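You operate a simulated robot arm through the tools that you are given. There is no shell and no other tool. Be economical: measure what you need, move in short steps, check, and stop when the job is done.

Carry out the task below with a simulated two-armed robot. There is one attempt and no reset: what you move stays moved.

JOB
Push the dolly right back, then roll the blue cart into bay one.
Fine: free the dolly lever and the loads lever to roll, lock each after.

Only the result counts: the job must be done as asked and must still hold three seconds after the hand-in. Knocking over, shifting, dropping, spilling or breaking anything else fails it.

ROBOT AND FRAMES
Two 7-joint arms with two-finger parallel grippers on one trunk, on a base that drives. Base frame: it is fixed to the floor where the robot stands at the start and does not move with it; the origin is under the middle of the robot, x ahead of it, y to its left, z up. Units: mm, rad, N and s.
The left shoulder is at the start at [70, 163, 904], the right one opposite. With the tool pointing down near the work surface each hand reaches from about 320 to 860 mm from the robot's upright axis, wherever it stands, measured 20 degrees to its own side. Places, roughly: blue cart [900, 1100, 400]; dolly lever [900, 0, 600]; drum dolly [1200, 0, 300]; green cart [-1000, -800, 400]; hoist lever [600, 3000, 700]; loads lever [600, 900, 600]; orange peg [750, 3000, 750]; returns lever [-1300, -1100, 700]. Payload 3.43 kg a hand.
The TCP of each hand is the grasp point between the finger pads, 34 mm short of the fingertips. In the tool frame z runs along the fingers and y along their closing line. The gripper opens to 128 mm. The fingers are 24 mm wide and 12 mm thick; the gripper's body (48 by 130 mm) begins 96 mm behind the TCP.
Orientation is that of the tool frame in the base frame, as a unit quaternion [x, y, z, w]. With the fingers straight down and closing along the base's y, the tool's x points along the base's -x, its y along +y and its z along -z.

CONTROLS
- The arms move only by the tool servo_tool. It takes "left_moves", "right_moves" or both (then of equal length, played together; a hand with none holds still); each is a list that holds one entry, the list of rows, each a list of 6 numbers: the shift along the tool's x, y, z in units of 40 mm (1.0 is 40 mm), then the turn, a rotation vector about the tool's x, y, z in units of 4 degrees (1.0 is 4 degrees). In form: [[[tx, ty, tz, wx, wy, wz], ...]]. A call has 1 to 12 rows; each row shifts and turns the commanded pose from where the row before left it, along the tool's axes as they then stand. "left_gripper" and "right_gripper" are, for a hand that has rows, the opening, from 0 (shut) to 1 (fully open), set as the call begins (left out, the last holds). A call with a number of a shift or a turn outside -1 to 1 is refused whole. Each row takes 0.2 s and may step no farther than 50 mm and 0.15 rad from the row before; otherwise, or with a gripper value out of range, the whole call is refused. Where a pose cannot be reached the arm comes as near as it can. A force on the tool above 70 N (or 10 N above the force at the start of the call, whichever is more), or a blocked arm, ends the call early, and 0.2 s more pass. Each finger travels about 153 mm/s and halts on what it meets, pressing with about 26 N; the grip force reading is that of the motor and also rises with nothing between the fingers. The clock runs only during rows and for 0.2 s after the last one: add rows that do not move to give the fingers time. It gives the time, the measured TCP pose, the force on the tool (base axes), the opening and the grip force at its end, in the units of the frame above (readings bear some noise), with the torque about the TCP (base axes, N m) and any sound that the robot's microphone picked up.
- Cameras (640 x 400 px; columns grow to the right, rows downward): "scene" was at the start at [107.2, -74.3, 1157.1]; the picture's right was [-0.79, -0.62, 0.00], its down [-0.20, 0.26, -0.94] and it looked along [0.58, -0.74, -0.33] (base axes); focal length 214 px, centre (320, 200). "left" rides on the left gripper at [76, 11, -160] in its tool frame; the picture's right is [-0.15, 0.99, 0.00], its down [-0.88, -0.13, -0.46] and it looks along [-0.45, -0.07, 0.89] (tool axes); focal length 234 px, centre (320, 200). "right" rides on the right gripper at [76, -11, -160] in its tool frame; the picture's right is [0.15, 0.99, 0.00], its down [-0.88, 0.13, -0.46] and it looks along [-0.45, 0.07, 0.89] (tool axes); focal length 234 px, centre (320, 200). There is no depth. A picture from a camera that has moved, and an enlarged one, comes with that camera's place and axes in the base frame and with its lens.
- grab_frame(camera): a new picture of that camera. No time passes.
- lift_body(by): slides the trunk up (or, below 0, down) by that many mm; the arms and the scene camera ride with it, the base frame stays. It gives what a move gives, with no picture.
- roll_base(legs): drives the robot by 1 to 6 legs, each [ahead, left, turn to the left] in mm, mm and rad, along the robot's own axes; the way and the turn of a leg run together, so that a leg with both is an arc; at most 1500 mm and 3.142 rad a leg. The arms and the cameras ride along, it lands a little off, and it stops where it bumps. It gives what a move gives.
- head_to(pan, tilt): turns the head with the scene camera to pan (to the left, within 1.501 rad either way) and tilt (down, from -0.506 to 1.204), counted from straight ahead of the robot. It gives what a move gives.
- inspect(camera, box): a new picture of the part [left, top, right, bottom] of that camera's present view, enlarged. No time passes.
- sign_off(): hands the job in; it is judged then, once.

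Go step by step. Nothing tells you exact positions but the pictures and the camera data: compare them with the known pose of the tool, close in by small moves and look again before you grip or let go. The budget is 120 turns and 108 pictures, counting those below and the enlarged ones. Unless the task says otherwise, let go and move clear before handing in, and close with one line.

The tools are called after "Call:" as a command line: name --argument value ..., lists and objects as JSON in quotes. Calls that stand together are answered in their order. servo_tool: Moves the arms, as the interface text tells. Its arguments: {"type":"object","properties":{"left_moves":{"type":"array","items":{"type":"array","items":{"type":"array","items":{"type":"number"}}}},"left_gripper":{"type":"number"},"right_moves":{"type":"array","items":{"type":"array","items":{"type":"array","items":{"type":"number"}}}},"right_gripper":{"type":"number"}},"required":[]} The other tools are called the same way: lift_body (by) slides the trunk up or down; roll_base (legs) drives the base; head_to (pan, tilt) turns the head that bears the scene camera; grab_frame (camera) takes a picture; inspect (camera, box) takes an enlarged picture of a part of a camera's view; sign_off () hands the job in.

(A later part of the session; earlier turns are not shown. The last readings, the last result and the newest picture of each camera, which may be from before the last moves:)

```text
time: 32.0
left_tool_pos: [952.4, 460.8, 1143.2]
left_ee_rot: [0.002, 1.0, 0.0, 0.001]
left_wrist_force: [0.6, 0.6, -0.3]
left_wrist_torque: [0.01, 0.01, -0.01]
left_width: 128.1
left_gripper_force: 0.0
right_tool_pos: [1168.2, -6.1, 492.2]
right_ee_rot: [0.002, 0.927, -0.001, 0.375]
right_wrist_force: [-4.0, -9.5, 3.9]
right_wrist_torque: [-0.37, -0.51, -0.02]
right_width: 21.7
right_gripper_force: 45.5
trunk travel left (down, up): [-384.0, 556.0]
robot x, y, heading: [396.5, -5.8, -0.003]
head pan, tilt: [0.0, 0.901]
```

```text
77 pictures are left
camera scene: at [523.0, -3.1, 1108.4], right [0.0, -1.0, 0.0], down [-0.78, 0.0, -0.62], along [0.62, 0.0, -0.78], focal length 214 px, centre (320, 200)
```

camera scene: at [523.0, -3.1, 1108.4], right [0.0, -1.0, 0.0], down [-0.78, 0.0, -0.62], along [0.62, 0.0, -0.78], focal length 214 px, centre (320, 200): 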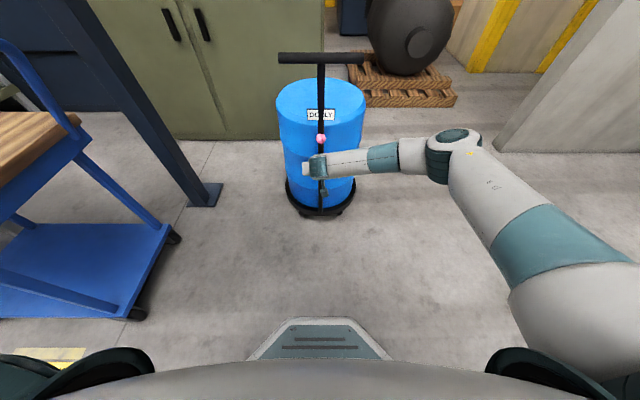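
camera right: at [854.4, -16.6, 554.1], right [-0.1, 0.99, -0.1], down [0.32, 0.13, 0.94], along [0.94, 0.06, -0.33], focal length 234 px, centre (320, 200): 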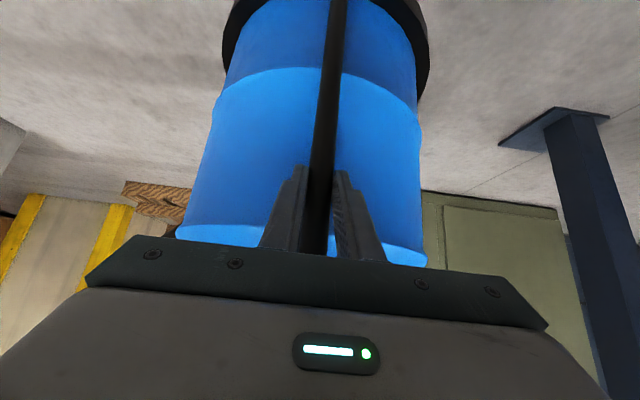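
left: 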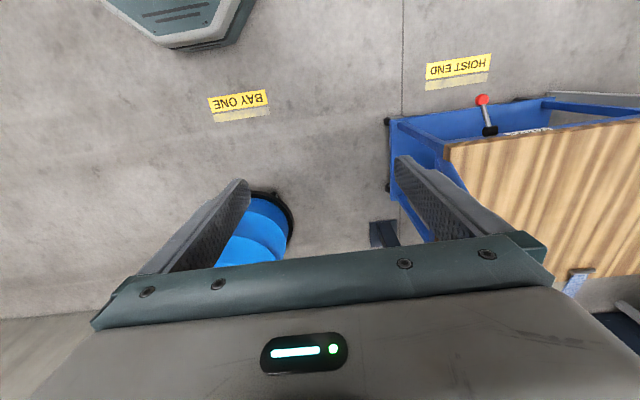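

Call:
roll_base --legs '[[150, 0, 0]]'

Call:
roll_base --legs '[[100, 0, 0]]'

Call:
grab_frame --camera "scene"

```text
time: 33.4
left_tool_pos: [1101.5, 461.5, 1143.8]
left_ee_rot: [-0.001, 1.0, 0.001, -0.001]
left_wrist_force: [0.0, 0.1, -0.4]
left_wrist_torque: [-0.01, 0.04, 0.01]
left_width: 127.9
left_gripper_force: 0.0
right_tool_pos: [1321.8, -8.3, 489.7]
right_ee_rot: [0.002, 0.927, -0.003, 0.375]
right_wrist_force: [-13.0, -26.7, -1.0]
right_wrist_torque: [0.22, -0.6, -0.57]
right_width: 21.8
right_gripper_force: 44.5
trunk travel left (down, up): [-384.0, 556.0]
robot x, y, heading: [552.7, -2.1, 0.001]
head pan, tilt: [0.0, 0.901]
```

```text
time: 34.3
left_tool_pos: [1134.0, 459.4, 1145.4]
left_ee_rot: [0.002, 1.0, 0.0, 0.002]
left_wrist_force: [0.4, -0.6, -0.3]
left_wrist_torque: [0.03, 0.03, 0.0]
left_width: 127.9
left_gripper_force: 0.1
right_tool_pos: [1342.5, -8.0, 487.7]
right_ee_rot: [0.003, 0.931, -0.004, 0.365]
right_wrist_force: [-21.1, -9.1, 22.8]
right_wrist_torque: [0.99, 0.99, 0.93]
right_width: 21.9
right_gripper_force: 45.1
trunk travel left (down, up): [-384.0, 556.0]
robot x, y, heading: [587.4, -3.7, -0.003]
head pan, tilt: [0.0, 0.901]
stopped in leg 1: the force on the tool passed its limit at 278 N (the readings are from after the stop); the commanded pose is now the measured one
```

```text
76 pictures are left
camera scene: at [705.5, -4.4, 1108.6], right [0.0, -1.0, 0.0], down [-0.78, 0.0, -0.62], along [0.62, 0.0, -0.78], focal length 214 px, centre (320, 200)
```

scene: 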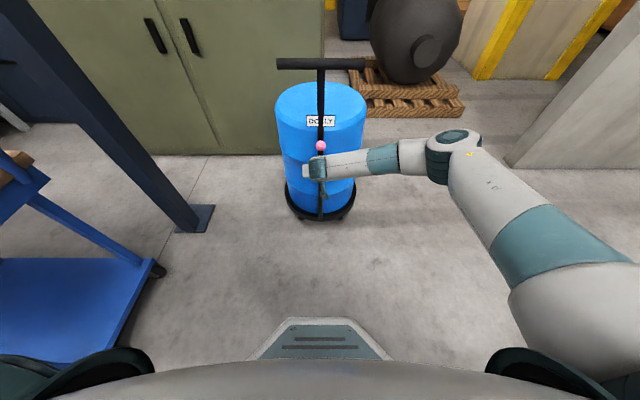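

It stopped hard at about +350 mm — the end of its travel. I'll press it gently to check it's seated.

Call:
servo_tool --right_moves '[[[-0.18, 0, 0.17, 0, 0, 0], [0, 0, 0, 0, 0, 0]]]'

Call:
servo_tool --right_moves '[[[-0.09, 0, 0.09, 0, 0, 0], [0, 0, 0, 0, 0, 0], [0, 0, 0, 0, 0, 0]]]'

```text
time: 34.7
left_tool_pos: [1133.1, 457.1, 1145.6]
left_ee_rot: [0.002, 1.0, 0.0, 0.002]
left_wrist_force: [0.0, -0.3, 0.5]
left_wrist_torque: [0.02, 0.01, 0.01]
left_width: 127.8
left_gripper_force: 0.1
right_tool_pos: [1342.3, -8.6, 486.8]
right_ee_rot: [0.002, 0.932, -0.002, 0.361]
right_wrist_force: [-34.1, -11.3, 33.1]
right_wrist_torque: [0.39, 0.97, 0.42]
right_width: 22.0
right_gripper_force: 44.9
trunk travel left (down, up): [-384.0, 556.0]
robot x, y, heading: [581.5, -3.7, -0.008]
head pan, tilt: [0.0, 0.901]
stopped in row 1 (right hand): the force on the tool passed its limit at 81 N (the readings are from after the stop); the commanded pose is now the measured one
```

```text
time: 35.1
left_tool_pos: [1133.1, 455.4, 1145.2]
left_ee_rot: [0.004, 1.0, 0.0, 0.001]
left_wrist_force: [0.0, -0.7, 0.3]
left_wrist_torque: [0.04, 0.08, 0.02]
left_width: 127.8
left_gripper_force: 0.1
right_tool_pos: [1342.2, -8.5, 485.4]
right_ee_rot: [0.002, 0.933, -0.002, 0.361]
right_wrist_force: [-33.1, -10.8, 33.7]
right_wrist_torque: [0.14, 1.15, 0.37]
right_width: 21.7
right_gripper_force: 45.4
trunk travel left (down, up): [-384.0, 556.0]
robot x, y, heading: [583.2, -2.6, -0.008]
head pan, tilt: [0.0, 0.901]
stopped in row 1 (right hand): the force on the tool passed its limit at 76 N (the readings are from after the stop); the commanded pose is now the measured one
```

The dolly is firmly on its stop. I'll release, back off, and turn the right hand horizontal to press the lever back down (vertical push so the dolly isn't pulled off).

Call:
servo_tool --right_moves '[[[0, 0, 0, 0, 0, 0], [0, 0, 0, 0, 0, 0], [0, 0, 0, 0, 0, 0]]]' --right_gripper 1

Call:
roll_base --legs '[[-200, 0, 0]]'

Call:
servo_tool --right_moves '[[[0, 0, 0, 0, -1, 0], [0, 0, 0, 0, -1, 0], [0, 0, 0, 0, -1, 0], [0, 0, 0, 0, -1, 0], [0, 0, 0, 0, -1, 0], [0, 0, 0, 0, -1, 0], [0, 0, 0, 0, -1, 0], [0, 0, 0, 0, -1, 0], [0, 0, 0, 0, -1, 0], [0, 0, 0, 0, -1, 0], [0, 0, 0, 0, -1, 0], [0, 0, 0, 0, -1, 0]]]'

Call:
grab_frame --camera "right"

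Call:
grab_frame --camera "scene"

```text
time: 35.9
left_tool_pos: [1136.9, 458.7, 1142.6]
left_ee_rot: [0.003, 1.0, 0.0, -0.001]
left_wrist_force: [0.6, 0.4, -0.3]
left_wrist_torque: [-0.02, 0.04, 0.0]
left_width: 128.1
left_gripper_force: 0.0
right_tool_pos: [1345.3, -7.5, 480.2]
right_ee_rot: [0.003, 0.934, -0.003, 0.357]
right_wrist_force: [0.4, -0.1, -0.2]
right_wrist_torque: [-0.01, 0.01, 0.01]
right_width: 127.9
right_gripper_force: 0.0
trunk travel left (down, up): [-384.0, 556.0]
robot x, y, heading: [582.7, -7.5, -0.008]
head pan, tilt: [0.0, 0.901]
```

```text
time: 37.5
left_tool_pos: [943.4, 457.3, 1143.7]
left_ee_rot: [0.004, 1.0, 0.0, -0.001]
left_wrist_force: [-0.8, 0.6, 0.5]
left_wrist_torque: [-0.05, -0.01, 0.0]
left_width: 128.0
left_gripper_force: 0.1
right_tool_pos: [1148.9, -8.2, 480.8]
right_ee_rot: [0.004, 0.934, -0.004, 0.358]
right_wrist_force: [0.1, 0.1, 0.3]
right_wrist_torque: [0.01, 0.02, 0.03]
right_width: 128.2
right_gripper_force: 0.1
trunk travel left (down, up): [-384.0, 556.0]
robot x, y, heading: [387.4, 1.4, -0.013]
head pan, tilt: [0.0, 0.901]
```

```text
time: 40.1
left_tool_pos: [942.8, 458.5, 1142.2]
left_ee_rot: [0.004, 1.0, 0.0, -0.001]
left_wrist_force: [0.9, -0.2, -0.4]
left_wrist_torque: [-0.02, 0.0, -0.01]
left_width: 127.9
left_gripper_force: 0.0
right_tool_pos: [1144.0, 83.2, 564.4]
right_ee_rot: [0.011, 0.739, -0.014, 0.673]
right_wrist_force: [-0.5, -1.5, 0.4]
right_wrist_torque: [-0.01, 0.0, 0.03]
right_width: 128.0
right_gripper_force: 0.1
right hand out of reach, approached as far as the arm can: row 7, 8, 9, 10, 11, 12
trunk travel left (down, up): [-384.0, 556.0]
robot x, y, heading: [387.7, -0.9, -0.006]
head pan, tilt: [0.0, 0.901]
```

```text
75 pictures are left
camera right: at [978.5, 77.7, 503.8], right [0.02, 0.99, -0.15], down [-0.37, 0.15, 0.92], along [0.93, 0.04, 0.37], focal length 234 px, centre (320, 200)
```

right: 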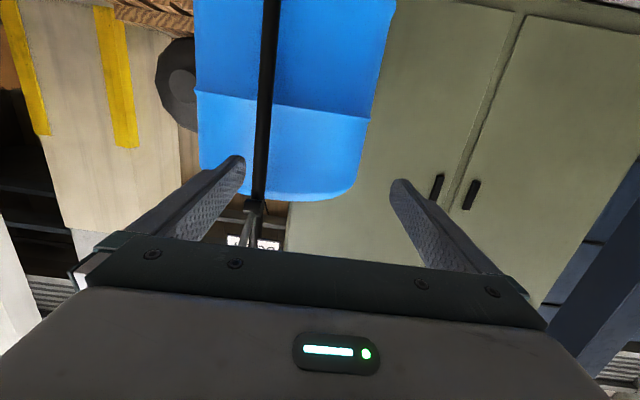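

```text
74 pictures are left
camera scene: at [512.3, -3.4, 1108.3], right [-0.01, -1.0, 0.0], down [-0.78, 0.01, -0.62], along [0.62, -0.01, -0.78], focal length 214 px, centre (320, 200)
```

scene: 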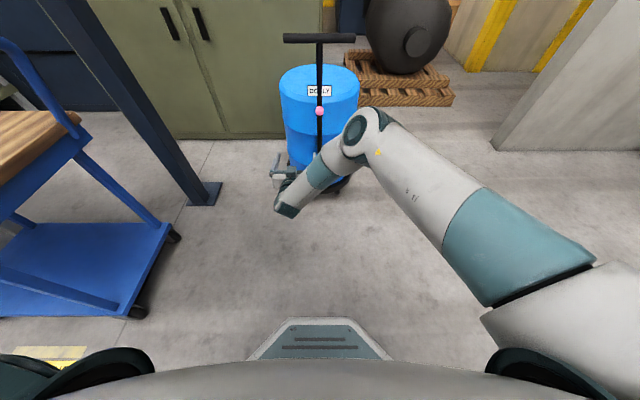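

The horizontal pose was out of reach that low. I'll bring the command up and back.

Call:
servo_tool --right_moves '[[[-0.9, 0, -0.7, 0, 0, 0], [-0.9, 0, -0.7, 0, 0, 0], [-0.9, 0, -0.7, 0, 0, 0], [-0.9, 0, -0.7, 0, 0, 0], [-0.9, 0, -0.7, 0, 0, 0], [-0.9, 0, -0.7, 0, 0, 0], [-0.9, 0, -0.7, 0, 0, 0]]]' --right_gripper 0

Call:
grab_frame --camera "right"

Call:
grab_frame --camera "scene"

```text
time: 41.7
left_tool_pos: [942.8, 459.0, 1143.8]
left_ee_rot: [0.004, 1.0, 0.0, 0.0]
left_wrist_force: [-0.7, -0.1, 0.1]
left_wrist_torque: [-0.05, -0.03, -0.01]
left_width: 128.1
left_gripper_force: 0.1
right_tool_pos: [971.6, 94.2, 836.6]
right_ee_rot: [0.011, 0.738, -0.014, 0.674]
right_wrist_force: [0.0, -0.2, -0.4]
right_wrist_torque: [-0.04, 0.05, 0.0]
right_width: 0.0
right_gripper_force: 26.3
trunk travel left (down, up): [-384.0, 556.0]
robot x, y, heading: [387.0, 3.4, -0.012]
head pan, tilt: [0.0, 0.901]
```

```text
73 pictures are left
camera right: at [806.2, 89.7, 776.7], right [0.02, 0.99, -0.15], down [-0.37, 0.15, 0.92], along [0.93, 0.04, 0.37], focal length 234 px, centre (320, 200)
```

right: 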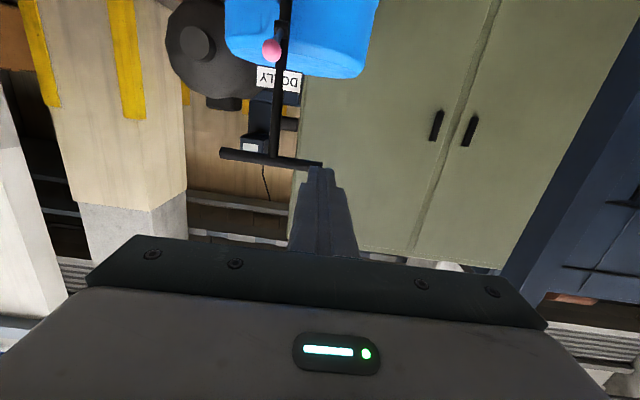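

```text
72 pictures are left
camera scene: at [511.0, -3.3, 1108.4], right [-0.01, -1.0, 0.0], down [-0.78, 0.01, -0.62], along [0.62, -0.01, -0.78], focal length 214 px, centre (320, 200)
```

scene: 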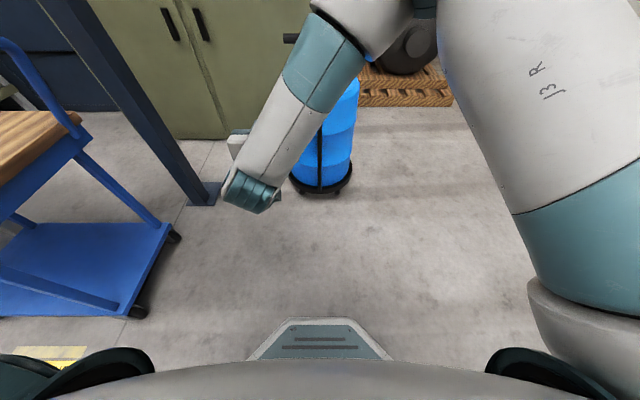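

I now see the post is nearly vertical (x≈1320) and T-bar well behind the knob, so pressing straight down with fingertips is better. Rotating the hand back to pointing down.

Call:
servo_tool --right_moves '[[[0, 0, 0, 0, 1, 0], [0, 0, 0, 0, 1, 0], [0, 0, 0, 0, 1, 0], [0, 0, 0, 0, 1, 0], [0, 0, 0, 0, 1, 0], [0, 0, 0, 0, 1, 0], [0, 0, 0, 0, 1, 0], [0, 0, 0, 0, 1, 0], [0, 0, 0, 0, 1, 0], [0, 0, 0, 0, 1, 0], [0, 0, 0, 0, 1, 0], [0, 0, 0, 0, 1, 0]]]'

Call:
servo_tool --right_moves '[[[0, 0, 0, 0, 1, 0], [0, 0, 0, 0, 1, 0], [0, 0, 0, 0, 1, 0], [0, 0, 0, 0, 1, 0], [0, 0, 0, 0, 1, 0], [0, 0, 0, 0, 1, 0], [0, 0, 0, 0, 1, 0], [0, 0, 0, 0, 1, 0], [0, 0, 0, 0, 1, 0], [0, 0, 0, 0, 0, 0]]]'

Call:
grab_frame --camera "scene"

Call:
grab_frame --camera "right"

```text
time: 44.3
left_tool_pos: [943.3, 457.9, 1142.3]
left_ee_rot: [0.004, 1.0, 0.0, -0.001]
left_wrist_force: [0.5, 0.2, -0.6]
left_wrist_torque: [0.03, 0.0, -0.01]
left_width: 128.0
left_gripper_force: 0.1
right_tool_pos: [972.0, 90.7, 833.0]
right_ee_rot: [0.016, 0.949, -0.009, 0.313]
right_wrist_force: [-0.7, 0.8, 0.4]
right_wrist_torque: [-0.03, -0.01, 0.01]
right_width: 0.0
right_gripper_force: 25.9
trunk travel left (down, up): [-384.0, 556.0]
robot x, y, heading: [387.3, 0.1, -0.01]
head pan, tilt: [0.0, 0.901]
```

```text
time: 46.5
left_tool_pos: [944.6, 458.8, 1142.4]
left_ee_rot: [0.004, 1.0, 0.0, -0.001]
left_wrist_force: [0.3, 0.6, 0.2]
left_wrist_torque: [0.05, -0.01, 0.01]
left_width: 128.1
left_gripper_force: 0.1
right_tool_pos: [972.3, 89.7, 832.1]
right_ee_rot: [0.017, 1.0, -0.003, 0.006]
right_wrist_force: [-0.2, -0.4, 0.2]
right_wrist_torque: [-0.04, -0.01, -0.02]
right_width: 0.1
right_gripper_force: 26.5
trunk travel left (down, up): [-384.0, 556.0]
robot x, y, heading: [389.6, -2.2, -0.011]
head pan, tilt: [0.0, 0.901]
```

```text
71 pictures are left
camera scene: at [512.0, -3.2, 1108.3], right [-0.01, -1.0, 0.0], down [-0.78, 0.01, -0.62], along [0.62, -0.01, -0.78], focal length 214 px, centre (320, 200)
```

scene: 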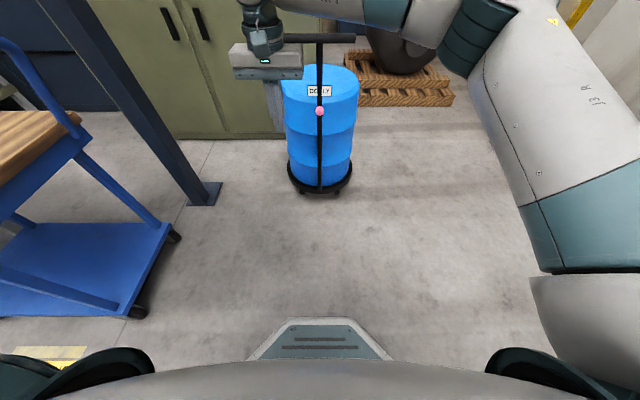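

```text
70 pictures are left
camera right: at [894.8, 82.9, 992.3], right [-0.11, 0.99, -0.01], down [0.88, 0.1, 0.46], along [0.46, 0.04, -0.89], focal length 234 px, centre (320, 200)
```

right: 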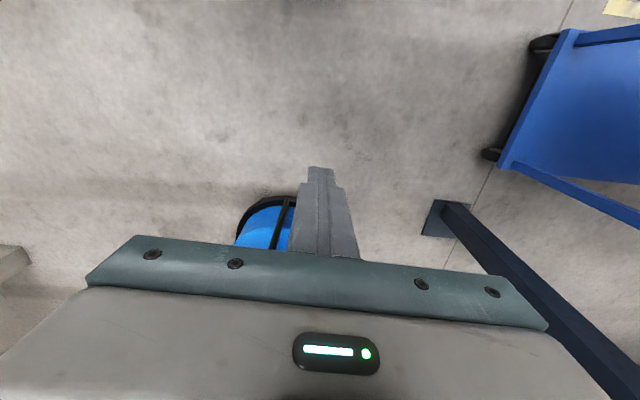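

Call:
servo_tool --right_moves '[[[0, -0.85, 0, 0, 0, 0], [0, -0.85, 0, 0, 0, 0], [0, -0.8, 0, 0, 0, 0]]]'

Call:
roll_base --legs '[[140, 0, 0.011]]'

Call:
grab_frame --camera "right"

Call:
grab_frame --camera "scene"

```text
time: 47.3
left_tool_pos: [943.0, 456.4, 1144.8]
left_ee_rot: [0.004, 1.0, 0.001, 0.0]
left_wrist_force: [-0.1, -0.4, -0.3]
left_wrist_torque: [0.03, -0.01, 0.0]
left_width: 127.9
left_gripper_force: 0.0
right_tool_pos: [970.9, -9.7, 833.0]
right_ee_rot: [0.018, 1.0, -0.003, 0.006]
right_wrist_force: [-0.3, -0.2, -0.3]
right_wrist_torque: [0.03, 0.01, 0.02]
right_width: 0.0
right_gripper_force: 26.1
trunk travel left (down, up): [-384.0, 556.0]
robot x, y, heading: [387.0, -2.0, -0.011]
head pan, tilt: [0.0, 0.901]
```

```text
time: 48.6
left_tool_pos: [1075.4, 463.4, 1142.1]
left_ee_rot: [-0.002, 1.0, 0.0, -0.002]
left_wrist_force: [0.5, 0.2, -0.4]
left_wrist_torque: [0.01, 0.07, -0.01]
left_width: 128.1
left_gripper_force: 0.0
right_tool_pos: [1106.6, -2.5, 832.5]
right_ee_rot: [0.012, 1.0, -0.004, 0.006]
right_wrist_force: [0.4, 0.6, -0.6]
right_wrist_torque: [0.0, 0.04, 0.03]
right_width: 0.1
right_gripper_force: 26.0
trunk travel left (down, up): [-384.0, 556.0]
robot x, y, heading: [522.5, -5.4, 0.002]
head pan, tilt: [0.0, 0.901]
```

```text
69 pictures are left
camera right: at [1029.8, -10.8, 992.5], right [-0.12, 0.99, -0.01], down [0.88, 0.11, 0.46], along [0.46, 0.05, -0.89], focal length 234 px, centre (320, 200)
```

right: 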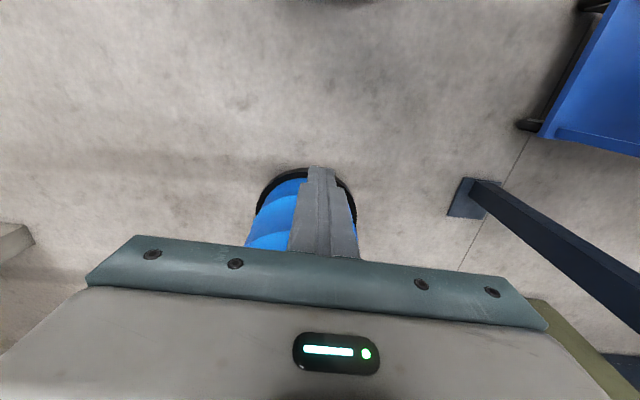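

```text
68 pictures are left
camera scene: at [648.2, -2.3, 1108.2], right [0.0, -1.0, 0.0], down [-0.78, 0.0, -0.62], along [0.62, 0.0, -0.78], focal length 214 px, centre (320, 200)
```

scene: 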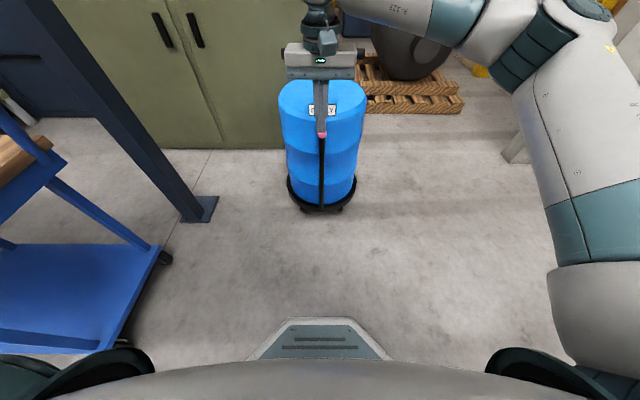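

Call:
servo_tool --right_moves '[[[0, 0, 0, 0, 0, 0], [0, 0, 0, 0, 0, 0], [0, 0, 0, 0, 0, 0]]]' --right_gripper 1

Call:
grab_frame --camera "right"

Call:
inspect --camera "scene" --box '[270, 90, 370, 190]'

```text
time: 49.4
left_tool_pos: [1074.3, 463.3, 1142.5]
left_ee_rot: [-0.002, 1.0, 0.0, -0.001]
left_wrist_force: [-0.3, 0.8, -1.0]
left_wrist_torque: [-0.03, -0.01, -0.01]
left_width: 128.1
left_gripper_force: 0.0
right_tool_pos: [1104.8, -3.4, 833.7]
right_ee_rot: [0.012, 1.0, -0.004, 0.006]
right_wrist_force: [-0.1, 0.4, 0.8]
right_wrist_torque: [-0.01, -0.01, 0.0]
right_width: 127.5
right_gripper_force: 0.0
trunk travel left (down, up): [-384.0, 556.0]
robot x, y, heading: [523.7, -3.6, 0.0]
head pan, tilt: [0.0, 0.901]
```

```text
67 pictures are left
camera right: at [1028.7, -10.9, 993.2], right [-0.12, 0.99, -0.01], down [0.88, 0.11, 0.47], along [0.46, 0.05, -0.89], focal length 234 px, centre (320, 200)
```

right: 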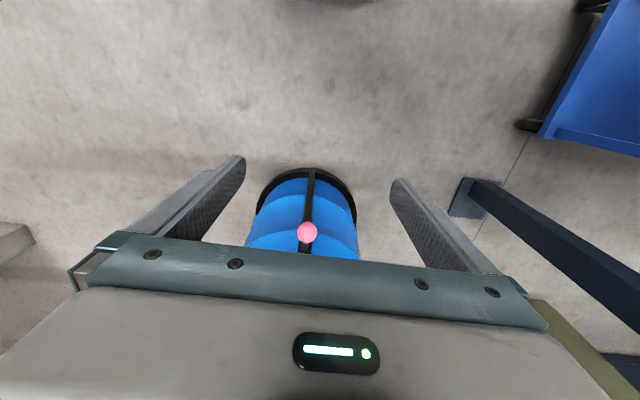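

```text
4.00 times, centred on (320, 140) of scene
camera zoom: at [647.0, -2.4, 1108.3], right [0.0, -1.0, 0.0], down [-0.78, 0.0, -0.62], along [0.62, 0.0, -0.78], focal length 858 px, centre (320, 440)
```

zoom: 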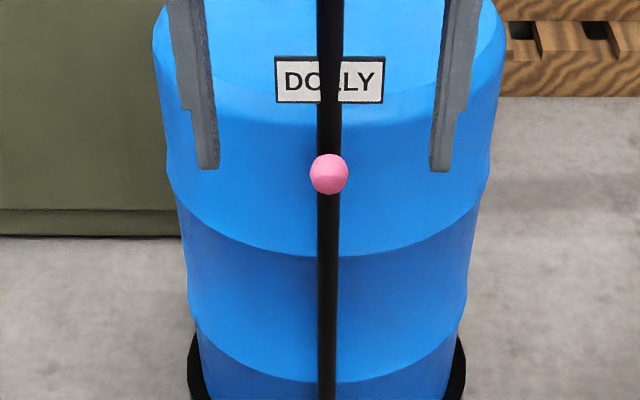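

Knob located at about (1230, −8, 711). I'll close the fingers and place them above it, then press down.

Call:
servo_tool --right_moves '[[[-0.98, -0.1, 0, 0, 0, 0], [-0.98, 0, 0, 0, 0, 0], [-0.96, 0, 0, 0, 0, 0], [0, 0, 0, 0, 0, 0]]]' --right_gripper 0

Call:
inspect --camera "scene" --box '[270, 60, 370, 160]'

```text
time: 50.4
left_tool_pos: [1074.8, 463.9, 1143.2]
left_ee_rot: [-0.002, 1.0, 0.0, 0.0]
left_wrist_force: [0.3, -0.3, -0.8]
left_wrist_torque: [-0.02, -0.01, 0.03]
left_width: 128.0
left_gripper_force: 0.1
right_tool_pos: [1222.7, -7.2, 834.9]
right_ee_rot: [0.012, 1.0, -0.002, 0.006]
right_wrist_force: [0.3, -0.5, -0.2]
right_wrist_torque: [0.02, 0.01, 0.03]
right_width: 0.0
right_gripper_force: 26.4
trunk travel left (down, up): [-384.0, 556.0]
robot x, y, heading: [524.8, 1.0, 0.004]
head pan, tilt: [0.0, 0.901]
```

```text
4.00 times, centred on (320, 110) of scene
camera zoom: at [646.9, -2.6, 1108.4], right [0.0, -1.0, 0.0], down [-0.78, 0.0, -0.62], along [0.62, 0.0, -0.78], focal length 858 px, centre (320, 560)
```

zoom: 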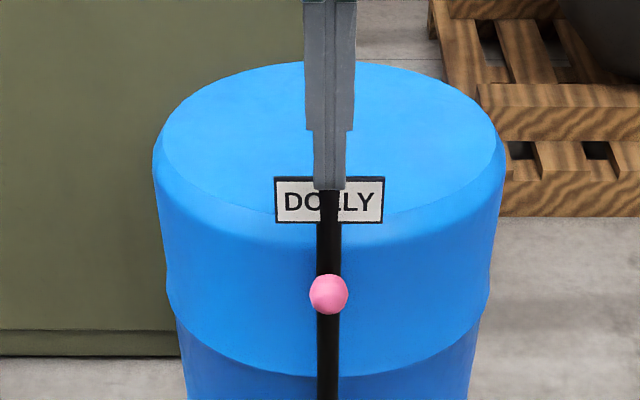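

Call:
servo_tool --right_moves '[[[0, 0, 1, 0, 0, 0], [0, 0, 0.5, 0, 0, 0], [0, 0, 0.35, 0, 0, 0], [0.05, 0, 0.35, 0, 0, 0]]]'

Call:
inspect --camera "scene" --box '[270, 60, 370, 160]'

```text
time: 51.4
left_tool_pos: [1072.2, 463.3, 1143.2]
left_ee_rot: [-0.001, 1.0, 0.0, 0.0]
left_wrist_force: [-0.5, -0.2, 0.2]
left_wrist_torque: [0.02, -0.03, -0.02]
left_width: 127.9
left_gripper_force: 0.1
right_tool_pos: [1221.2, -9.5, 749.2]
right_ee_rot: [0.012, 1.0, -0.004, 0.007]
right_wrist_force: [-4.6, 0.2, 5.0]
right_wrist_torque: [0.02, 0.11, 0.02]
right_width: 0.1
right_gripper_force: 26.1
trunk travel left (down, up): [-384.0, 556.0]
robot x, y, heading: [521.6, -3.7, 0.005]
head pan, tilt: [0.0, 0.901]
```

```text
4.00 times, centred on (320, 110) of scene
camera zoom: at [645.9, -2.3, 1108.6], right [0.0, -1.0, 0.0], down [-0.78, 0.0, -0.62], along [0.62, 0.0, -0.78], focal length 858 px, centre (320, 560)
```

zoom: 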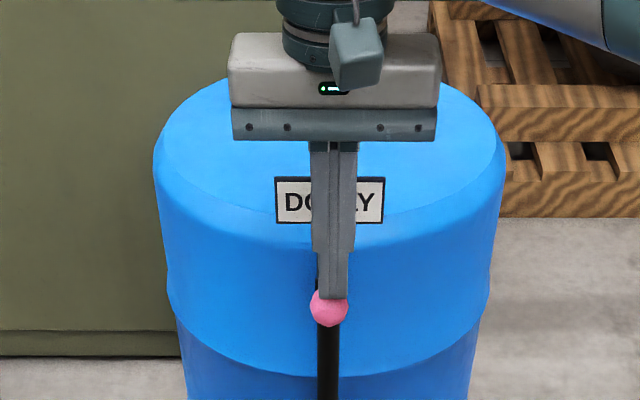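

Call:
servo_tool --right_moves '[[[0.07, 0, 0.35, 0, 0, 0], [0.07, 0, 0.35, 0, 0, 0], [0.07, 0, 0.35, 0, 0, 0]]]'

Call:
servo_tool --right_moves '[[[0, 0, 0.35, 0, 0, 0], [0, 0, 0.35, 0, 0, 0]]]'

Call:
inspect --camera "scene" --box '[270, 60, 370, 160]'

```text
time: 52.2
left_tool_pos: [1073.5, 462.6, 1143.4]
left_ee_rot: [-0.002, 1.0, 0.0, -0.002]
left_wrist_force: [-0.8, 0.0, -0.1]
left_wrist_torque: [0.0, 0.0, 0.0]
left_width: 127.9
left_gripper_force: 0.0
right_tool_pos: [1214.9, -12.1, 704.3]
right_ee_rot: [0.012, 1.0, -0.004, 0.005]
right_wrist_force: [-0.2, 0.3, -0.2]
right_wrist_torque: [0.0, 0.01, -0.02]
right_width: 0.2
right_gripper_force: 26.0
trunk travel left (down, up): [-384.0, 556.0]
robot x, y, heading: [524.8, 0.7, -0.001]
head pan, tilt: [0.0, 0.901]
```

```text
time: 52.8
left_tool_pos: [1073.1, 463.9, 1142.7]
left_ee_rot: [-0.001, 1.0, -0.001, -0.002]
left_wrist_force: [0.8, 0.3, -0.6]
left_wrist_torque: [0.01, 0.02, 0.01]
left_width: 127.7
left_gripper_force: 0.0
right_tool_pos: [1213.1, -11.7, 675.5]
right_ee_rot: [0.012, 1.0, -0.004, 0.005]
right_wrist_force: [0.4, -0.4, -0.3]
right_wrist_torque: [0.0, 0.01, 0.0]
right_width: 0.0
right_gripper_force: 26.3
trunk travel left (down, up): [-384.0, 556.0]
robot x, y, heading: [523.3, -2.9, 0.003]
head pan, tilt: [0.0, 0.901]
```

```text
4.00 times, centred on (320, 110) of scene
camera zoom: at [647.3, -2.4, 1108.3], right [0.0, -1.0, 0.0], down [-0.78, 0.0, -0.62], along [0.62, 0.0, -0.78], focal length 858 px, centre (320, 560)
```

zoom: 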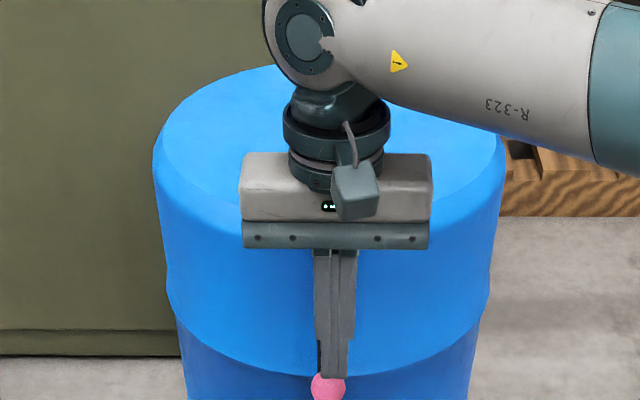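

Call:
servo_tool --right_moves '[[[0, 0, 0.25, 0, 0, 0], [-0.05, 0, 0.25, 0, 0, 0]]]'

Call:
servo_tool --right_moves '[[[-0.05, 0, 0.2, 0, 0, 0], [0, 0, 0, 0, 0, 0]]]'

Call:
inspect --camera "scene" --box '[270, 100, 370, 200]'

```text
time: 53.4
left_tool_pos: [1072.9, 463.6, 1142.7]
left_ee_rot: [-0.002, 1.0, -0.001, -0.001]
left_wrist_force: [0.8, 0.4, 0.0]
left_wrist_torque: [0.02, -0.01, -0.01]
left_width: 127.9
left_gripper_force: 0.0
right_tool_pos: [1216.2, -10.9, 658.6]
right_ee_rot: [0.012, 1.0, -0.004, 0.006]
right_wrist_force: [-1.3, -0.1, 4.4]
right_wrist_torque: [-0.03, -0.04, 0.05]
right_width: 0.0
right_gripper_force: 26.0
trunk travel left (down, up): [-384.0, 556.0]
robot x, y, heading: [520.6, 0.7, 0.007]
head pan, tilt: [0.0, 0.901]
```

```text
time: 54.0
left_tool_pos: [1068.4, 462.3, 1146.4]
left_ee_rot: [-0.002, 1.0, 0.0, 0.002]
left_wrist_force: [0.7, -1.2, -0.1]
left_wrist_torque: [-0.04, -0.02, -0.02]
left_width: 128.2
left_gripper_force: 0.1
right_tool_pos: [1215.1, -9.6, 656.6]
right_ee_rot: [0.012, 1.0, -0.003, 0.01]
right_wrist_force: [-12.0, -9.2, 46.6]
right_wrist_torque: [-0.35, -0.24, 0.1]
right_width: 0.1
right_gripper_force: 26.2
trunk travel left (down, up): [-384.0, 556.0]
robot x, y, heading: [523.8, -4.4, 0.001]
head pan, tilt: [0.0, 0.901]
```

```text
4.00 times, centred on (320, 150) of scene
camera zoom: at [641.4, -3.1, 1109.6], right [0.0, -1.0, 0.0], down [-0.78, 0.0, -0.63], along [0.63, 0.0, -0.78], focal length 858 px, centre (320, 400)
```

zoom: 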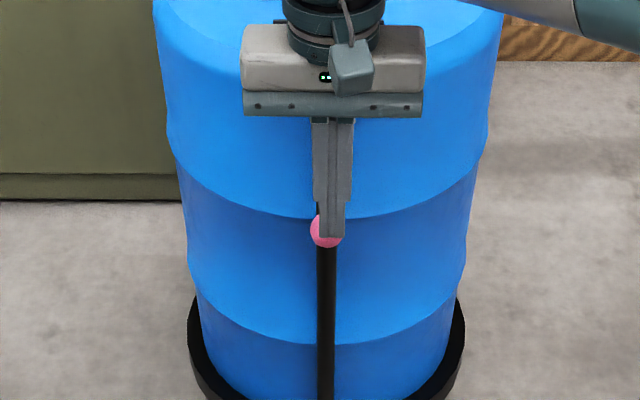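

Lever down hard on its stop — locked. I'll lift clear, and back the robot away toward the cart's front side.

Call:
servo_tool --right_moves '[[[0, 0, -1, 0, 0, 0], [0, 0, -1, 0, 0, 0], [0, 0, -1, 0, 0, 0], [0, 0, -1, 0, 0, 0], [0, 0, -1, 0, 0, 0], [0.5, 0, -1, 0, 0, 0]]]'

Call:
roll_base --legs '[[-520, 0, 0]]'

Call:
head_to --pan 0.0 --tilt 0.5

Call:
grab_frame --camera "scene"

Call:
inspect --camera "scene" --box '[260, 120, 380, 280]'

```text
time: 55.4
left_tool_pos: [1071.8, 463.2, 1143.8]
left_ee_rot: [-0.002, 1.0, 0.0, -0.001]
left_wrist_force: [-1.3, 0.0, -1.0]
left_wrist_torque: [-0.02, -0.05, 0.01]
left_width: 127.8
left_gripper_force: 0.0
right_tool_pos: [1193.8, -6.9, 892.5]
right_ee_rot: [0.012, 1.0, -0.004, 0.006]
right_wrist_force: [0.8, -1.2, 0.4]
right_wrist_torque: [-0.03, 0.01, 0.0]
right_width: 0.0
right_gripper_force: 26.0
trunk travel left (down, up): [-384.0, 556.0]
robot x, y, heading: [523.3, -1.4, 0.003]
head pan, tilt: [0.0, 0.901]
```

```text
time: 58.4
left_tool_pos: [557.4, 464.8, 1142.5]
left_ee_rot: [-0.004, 1.0, 0.0, 0.0]
left_wrist_force: [-1.1, 0.0, 0.5]
left_wrist_torque: [0.02, -0.01, -0.01]
left_width: 127.7
left_gripper_force: 0.0
right_tool_pos: [682.2, -5.3, 891.7]
right_ee_rot: [0.01, 1.0, -0.003, 0.005]
right_wrist_force: [0.1, -0.4, -0.9]
right_wrist_torque: [-0.05, -0.02, 0.0]
right_width: 0.0
right_gripper_force: 26.3
trunk travel left (down, up): [-384.0, 556.0]
robot x, y, heading: [11.2, -3.2, 0.005]
head pan, tilt: [0.0, 0.901]
```

```text
time: 59.2
left_tool_pos: [558.5, 463.4, 1142.2]
left_ee_rot: [-0.004, 1.0, 0.0, -0.003]
left_wrist_force: [-0.1, -0.3, -1.2]
left_wrist_torque: [0.02, 0.01, -0.02]
left_width: 128.2
left_gripper_force: 0.0
right_tool_pos: [682.6, -4.2, 891.2]
right_ee_rot: [0.01, 1.0, -0.004, 0.004]
right_wrist_force: [-0.1, 1.1, 0.6]
right_wrist_torque: [-0.03, 0.03, 0.01]
right_width: 0.0
right_gripper_force: 25.9
trunk travel left (down, up): [-384.0, 556.0]
robot x, y, heading: [10.9, -2.5, 0.003]
head pan, tilt: [0.0, 0.499]
```

```text
61 pictures are left
camera scene: at [149.7, -4.0, 1142.1], right [0.01, -1.0, 0.0], down [-0.48, 0.0, -0.88], along [0.88, 0.01, -0.48], focal length 214 px, centre (320, 200)
```

scene: 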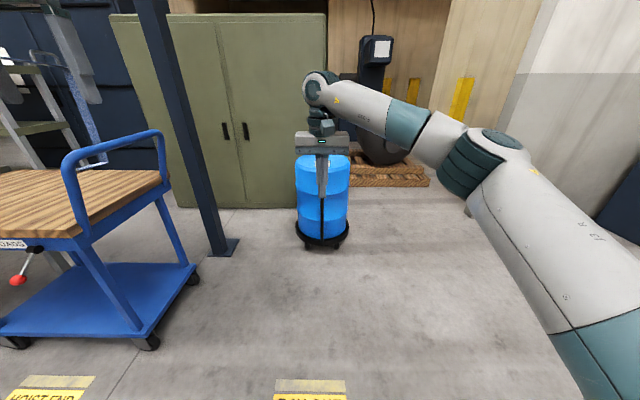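

```text
2.50 times, centred on (320, 200) of scene
camera zoom: at [149.7, -4.0, 1142.1], right [0.01, -1.0, 0.0], down [-0.48, 0.0, -0.88], along [0.88, 0.01, -0.48], focal length 536 px, centre (320, 200)
```

zoom: 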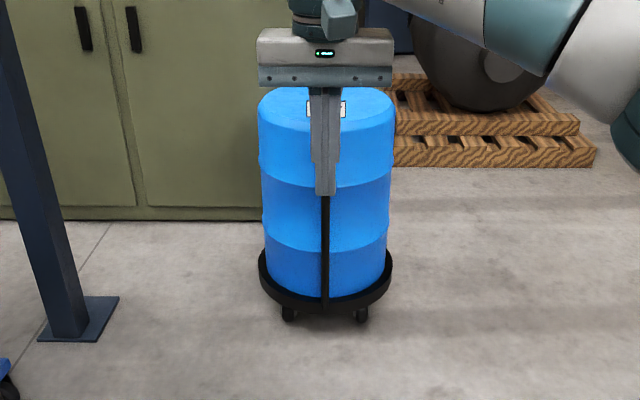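

The dolly is back and clear. Triangulating the loads lever: knob ≈ (581, 884, 637), hub ≈ (655, 888, 685) — same geometry as the dolly's. I'll retract the right hand, pitch it, and slide the robot left.

Call:
servo_tool --right_moves '[[[1, 0, 0, 0, 0, 0], [1, 0, 0, 0, 0, 0], [1, 0, 0, 0, 0, 0], [1, 0, 0, 0, 0, 0], [1, 0, 0, 0, 0, 0], [1, 0, 0, 0, 0, 0]]]' --right_gripper 1

Call:
servo_tool --right_moves '[[[0, 0, 0, 0, -1, 0], [0, 0, 0, 0, -1, 0], [0, 0, 0, 0, -1, 0], [0, 0, 0, 0, -1, 0], [0, 0, 0, 0, -1, 0], [0, 0, 0, 0, -1, 0], [0, 0, 0, 0, -1, 0], [0, 0, 0, 0, -1, 0], [0, 0, 0, 0, -1, 0], [0, 0, 0, 0, -1, 0], [0, 0, 0, 0, -1, 0]]]'

Call:
roll_base --legs '[[-100, 700, 0]]'

Call:
head_to --pan 0.3 --tilt 0.7

Call:
grab_frame --camera "scene"

Call:
grab_frame --camera "right"

```text
time: 60.6
left_tool_pos: [557.3, 465.5, 1143.4]
left_ee_rot: [-0.005, 1.0, 0.0, -0.001]
left_wrist_force: [-0.7, 0.1, 0.1]
left_wrist_torque: [0.0, -0.01, 0.03]
left_width: 128.0
left_gripper_force: 0.0
right_tool_pos: [440.2, -0.2, 888.7]
right_ee_rot: [0.01, 1.0, -0.004, 0.005]
right_wrist_force: [-0.2, -0.2, 0.1]
right_wrist_torque: [0.03, -0.04, 0.0]
right_width: 128.0
right_gripper_force: 0.0
trunk travel left (down, up): [-384.0, 556.0]
robot x, y, heading: [7.7, -1.9, 0.005]
head pan, tilt: [0.0, 0.499]
```

```text
time: 63.0
left_tool_pos: [557.0, 465.1, 1143.7]
left_ee_rot: [-0.005, 1.0, 0.0, -0.001]
left_wrist_force: [0.1, 0.3, 0.4]
left_wrist_torque: [0.02, -0.04, 0.01]
left_width: 128.1
left_gripper_force: 0.0
right_tool_pos: [443.0, -1.0, 888.2]
right_ee_rot: [0.007, 0.925, -0.006, 0.38]
right_wrist_force: [-0.1, -0.5, -0.5]
right_wrist_torque: [0.01, 0.0, 0.01]
right_width: 128.2
right_gripper_force: 0.0
trunk travel left (down, up): [-384.0, 556.0]
robot x, y, heading: [7.2, -7.0, 0.01]
head pan, tilt: [0.0, 0.499]
```

```text
time: 66.9
left_tool_pos: [460.1, 1152.2, 1142.4]
left_ee_rot: [0.002, 1.0, 0.0, -0.002]
left_wrist_force: [0.1, -0.3, 0.4]
left_wrist_torque: [-0.02, -0.05, -0.03]
left_width: 127.9
left_gripper_force: 0.0
right_tool_pos: [339.1, 688.4, 888.6]
right_ee_rot: [0.013, 0.925, -0.009, 0.379]
right_wrist_force: [-0.7, -0.2, -0.1]
right_wrist_torque: [-0.03, -0.02, -0.01]
right_width: 127.9
right_gripper_force: 0.2
trunk travel left (down, up): [-384.0, 556.0]
robot x, y, heading: [-94.3, 690.8, -0.007]
head pan, tilt: [0.0, 0.499]
```

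```text
time: 67.7
left_tool_pos: [460.9, 1150.9, 1141.9]
left_ee_rot: [0.003, 1.0, 0.0, -0.001]
left_wrist_force: [0.0, 0.4, -0.2]
left_wrist_torque: [0.0, 0.04, 0.01]
left_width: 128.1
left_gripper_force: 0.1
right_tool_pos: [338.3, 687.6, 888.6]
right_ee_rot: [0.013, 0.925, -0.009, 0.379]
right_wrist_force: [-0.4, 0.5, -0.2]
right_wrist_torque: [0.03, -0.01, -0.02]
right_width: 128.3
right_gripper_force: 0.1
trunk travel left (down, up): [-384.0, 556.0]
robot x, y, heading: [-91.3, 691.7, -0.002]
head pan, tilt: [0.3, 0.7]
```

```text
59 pictures are left
camera scene: at [36.5, 713.8, 1124.5], right [0.29, -0.96, 0.0], down [-0.62, -0.19, -0.77], along [0.73, 0.22, -0.64], focal length 214 px, centre (320, 200)
```

scene: 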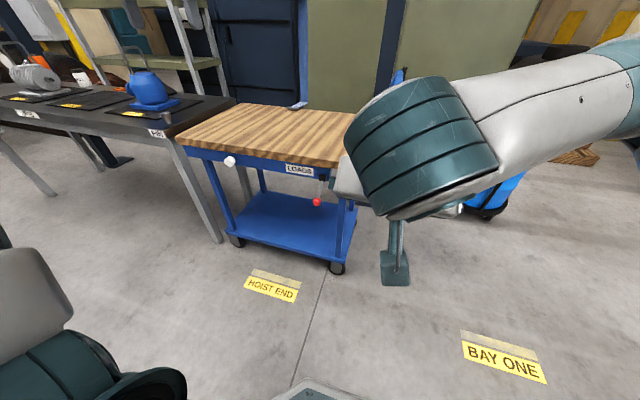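

```text
58 pictures are left
camera right: at [173.3, 683.0, 950.3], right [-0.07, 0.99, -0.11], down [0.31, 0.13, 0.94], along [0.95, 0.03, -0.32], focal length 234 px, centre (320, 200)
```

right: 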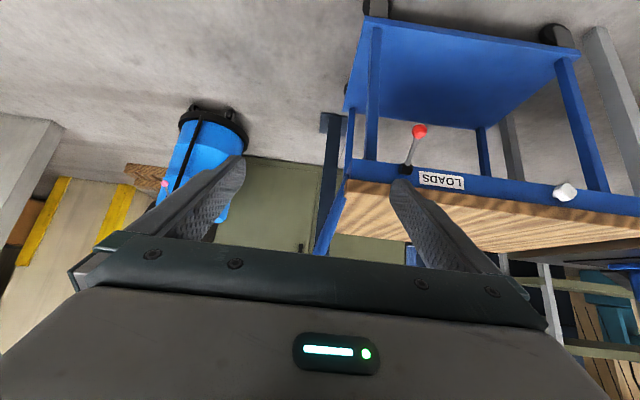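

Loads lever knob confirmed near (581, 887, 635). Slide left 198 mm, then advance along the tool axis to just short of the knob.

Call:
roll_base --legs '[[0, 198, 0.002]]'

Call:
servo_tool --right_moves '[[[0, 0, 1, 0, 0, 0], [0, 0, 1, 0, 0, 0], [0, 0, 1, 0, 0, 0], [0, 0, 1, 0, 0, 0], [0, 0, 1, 0, 0, 0]]]'

Call:
grab_frame --camera "right"

```text
time: 69.3
left_tool_pos: [465.2, 1347.0, 1141.9]
left_ee_rot: [0.005, 1.0, -0.001, -0.001]
left_wrist_force: [-0.2, -0.8, 0.9]
left_wrist_torque: [-0.06, -0.01, -0.05]
left_width: 127.8
left_gripper_force: 0.0
right_tool_pos: [340.1, 884.5, 889.5]
right_ee_rot: [0.017, 0.925, -0.011, 0.379]
right_wrist_force: [-0.6, -0.1, -0.5]
right_wrist_torque: [0.01, 0.02, -0.06]
right_width: 128.1
right_gripper_force: 0.0
trunk travel left (down, up): [-384.0, 556.0]
robot x, y, heading: [-94.9, 889.1, -0.014]
head pan, tilt: [0.3, 0.7]
```

```text
time: 70.5
left_tool_pos: [466.0, 1345.7, 1143.3]
left_ee_rot: [0.005, 1.0, 0.0, -0.002]
left_wrist_force: [0.7, 0.3, 0.0]
left_wrist_torque: [-0.01, 0.0, 0.0]
left_width: 128.0
left_gripper_force: 0.1
right_tool_pos: [480.1, 879.8, 745.5]
right_ee_rot: [0.016, 0.925, -0.01, 0.38]
right_wrist_force: [-0.1, 0.2, -0.1]
right_wrist_torque: [0.02, -0.01, 0.02]
right_width: 128.0
right_gripper_force: 0.0
trunk travel left (down, up): [-384.0, 556.0]
robot x, y, heading: [-93.4, 889.3, -0.008]
head pan, tilt: [0.3, 0.7]
```

```text
57 pictures are left
camera right: at [315.6, 875.3, 806.8], right [-0.07, 0.99, -0.11], down [0.31, 0.12, 0.94], along [0.95, 0.03, -0.32], focal length 234 px, centre (320, 200)
```

right: 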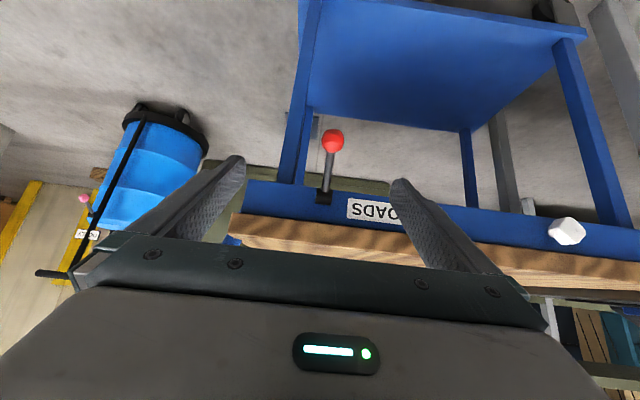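

Call:
servo_tool --right_moves '[[[0.05, 0.12, 0.9, 0, 0, 0], [0.05, 0.12, 0.9, 0, 0, 0], [0.05, 0.1, 0.9, 0, 0, 0]]]'

Call:
grab_frame --camera "right"

```text
time: 71.3
left_tool_pos: [466.3, 1346.1, 1142.3]
left_ee_rot: [0.005, 1.0, 0.0, -0.001]
left_wrist_force: [-0.2, -0.2, -0.8]
left_wrist_torque: [0.0, 0.02, 0.0]
left_width: 128.0
left_gripper_force: 0.0
right_tool_pos: [554.0, 887.8, 663.3]
right_ee_rot: [0.016, 0.925, -0.01, 0.38]
right_wrist_force: [0.4, 0.6, -0.4]
right_wrist_torque: [0.02, -0.02, 0.0]
right_width: 128.1
right_gripper_force: 0.0
trunk travel left (down, up): [-384.0, 556.0]
robot x, y, heading: [-92.6, 890.9, -0.009]
head pan, tilt: [0.3, 0.7]
```

```text
56 pictures are left
camera right: at [388.7, 883.6, 725.0], right [-0.07, 0.99, -0.11], down [0.31, 0.12, 0.94], along [0.95, 0.03, -0.32], focal length 234 px, centre (320, 200)
```

right: 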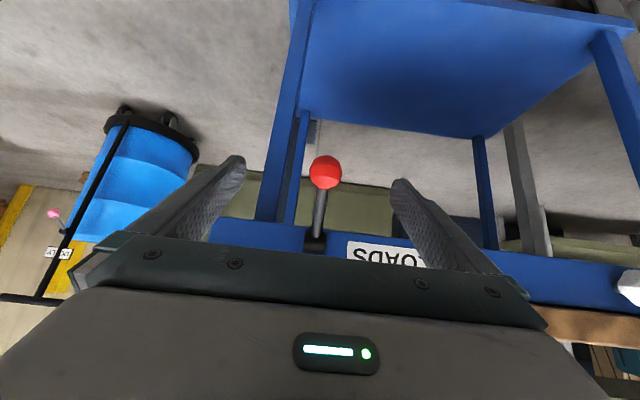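

Call:
servo_tool --right_moves '[[[0, 0.12, 0.5, 0, 0, 0], [0, 0, 0.5, 0, 0, 0]]]'

Call:
servo_tool --right_moves '[[[0, 0, 0, 0, 0, 0], [0, 0, 0, 0, 0, 0], [0, 0, 0, 0, 0, 0]]]' --right_gripper 0

Call:
grab_frame --camera "right"

```text
time: 71.9
left_tool_pos: [465.5, 1347.4, 1142.8]
left_ee_rot: [0.005, 1.0, 0.0, -0.001]
left_wrist_force: [0.2, -0.5, 0.6]
left_wrist_torque: [0.0, 0.01, -0.01]
left_width: 127.9
left_gripper_force: 0.1
right_tool_pos: [580.3, 891.4, 638.3]
right_ee_rot: [0.016, 0.925, -0.01, 0.38]
right_wrist_force: [-0.8, 0.0, -0.3]
right_wrist_torque: [0.02, -0.01, 0.05]
right_width: 127.9
right_gripper_force: 0.0
trunk travel left (down, up): [-384.0, 556.0]
robot x, y, heading: [-90.4, 888.4, -0.014]
head pan, tilt: [0.3, 0.7]
```

```text
time: 72.7
left_tool_pos: [466.0, 1345.5, 1143.0]
left_ee_rot: [0.005, 1.0, 0.001, -0.002]
left_wrist_force: [0.5, -0.5, 0.0]
left_wrist_torque: [0.0, 0.02, -0.01]
left_width: 127.9
left_gripper_force: 0.1
right_tool_pos: [581.3, 891.9, 638.9]
right_ee_rot: [0.016, 0.925, -0.009, 0.379]
right_wrist_force: [1.3, -1.9, 0.0]
right_wrist_torque: [-0.06, 0.05, -0.03]
right_width: 30.9
right_gripper_force: 44.9
trunk travel left (down, up): [-384.0, 556.0]
robot x, y, heading: [-93.0, 887.7, -0.015]
head pan, tilt: [0.3, 0.7]
```

```text
55 pictures are left
camera right: at [415.4, 887.6, 699.3], right [-0.07, 0.99, -0.11], down [0.31, 0.12, 0.94], along [0.95, 0.03, -0.32], focal length 234 px, centre (320, 200)
```

right: 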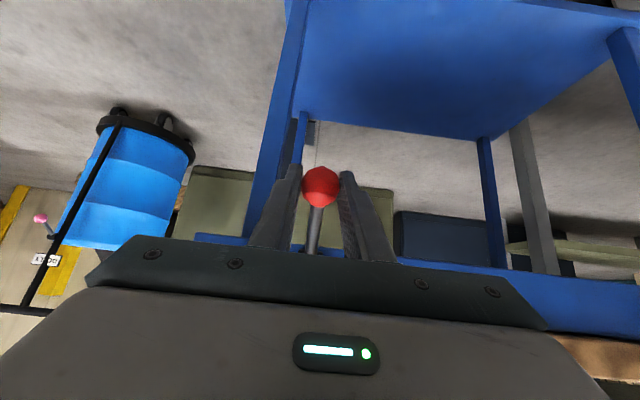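

Gripped. Now the same pull along the arc upward.

Call:
servo_tool --right_moves '[[[-0.04, 0, -0.25, 0, 0, 0], [-0.04, 0, -0.25, 0, 0, 0], [-0.15, 0, -0.25, 0, 0, 0], [-0.2, 0, -0.25, 0, 0, 0]]]'

Call:
servo_tool --right_moves '[[[-0.35, 0, -0.3, 0, 0, 0], [-0.42, 0, -0.2, 0, 0, 0]]]'

Call:
grab_frame --camera "right"

```text
time: 73.7
left_tool_pos: [465.3, 1345.8, 1143.0]
left_ee_rot: [0.005, 1.0, 0.0, -0.002]
left_wrist_force: [0.0, 0.5, -0.2]
left_wrist_torque: [0.03, -0.02, 0.01]
left_width: 127.9
left_gripper_force: 0.1
right_tool_pos: [564.6, 892.2, 675.0]
right_ee_rot: [0.017, 0.926, -0.011, 0.378]
right_wrist_force: [-14.9, -5.7, -15.9]
right_wrist_torque: [-0.03, 1.18, -0.05]
right_width: 31.0
right_gripper_force: 44.9
trunk travel left (down, up): [-384.0, 556.0]
robot x, y, heading: [-93.0, 889.6, -0.015]
head pan, tilt: [0.3, 0.7]
```

```text
time: 74.3
left_tool_pos: [462.9, 1346.3, 1143.9]
left_ee_rot: [0.006, 1.0, 0.0, -0.001]
left_wrist_force: [-0.9, -0.1, 0.4]
left_wrist_torque: [0.04, -0.07, -0.02]
left_width: 128.3
left_gripper_force: 0.2
right_tool_pos: [576.1, 893.2, 719.4]
right_ee_rot: [0.017, 0.923, -0.008, 0.384]
right_wrist_force: [-1.0, 0.5, -0.1]
right_wrist_torque: [0.01, -0.02, 0.0]
right_width: 0.1
right_gripper_force: 32.9
trunk travel left (down, up): [-384.0, 556.0]
robot x, y, heading: [-95.2, 885.9, -0.012]
head pan, tilt: [0.3, 0.7]
```

```text
54 pictures are left
camera right: at [410.1, 888.7, 779.8], right [-0.07, 0.99, -0.11], down [0.3, 0.12, 0.95], along [0.95, 0.03, -0.31], focal length 234 px, centre (320, 200)
```

right: 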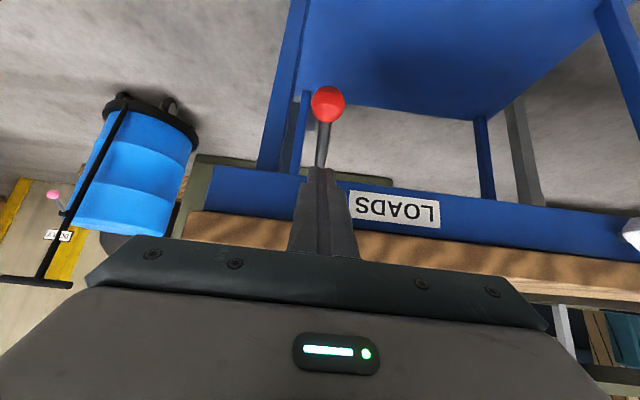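

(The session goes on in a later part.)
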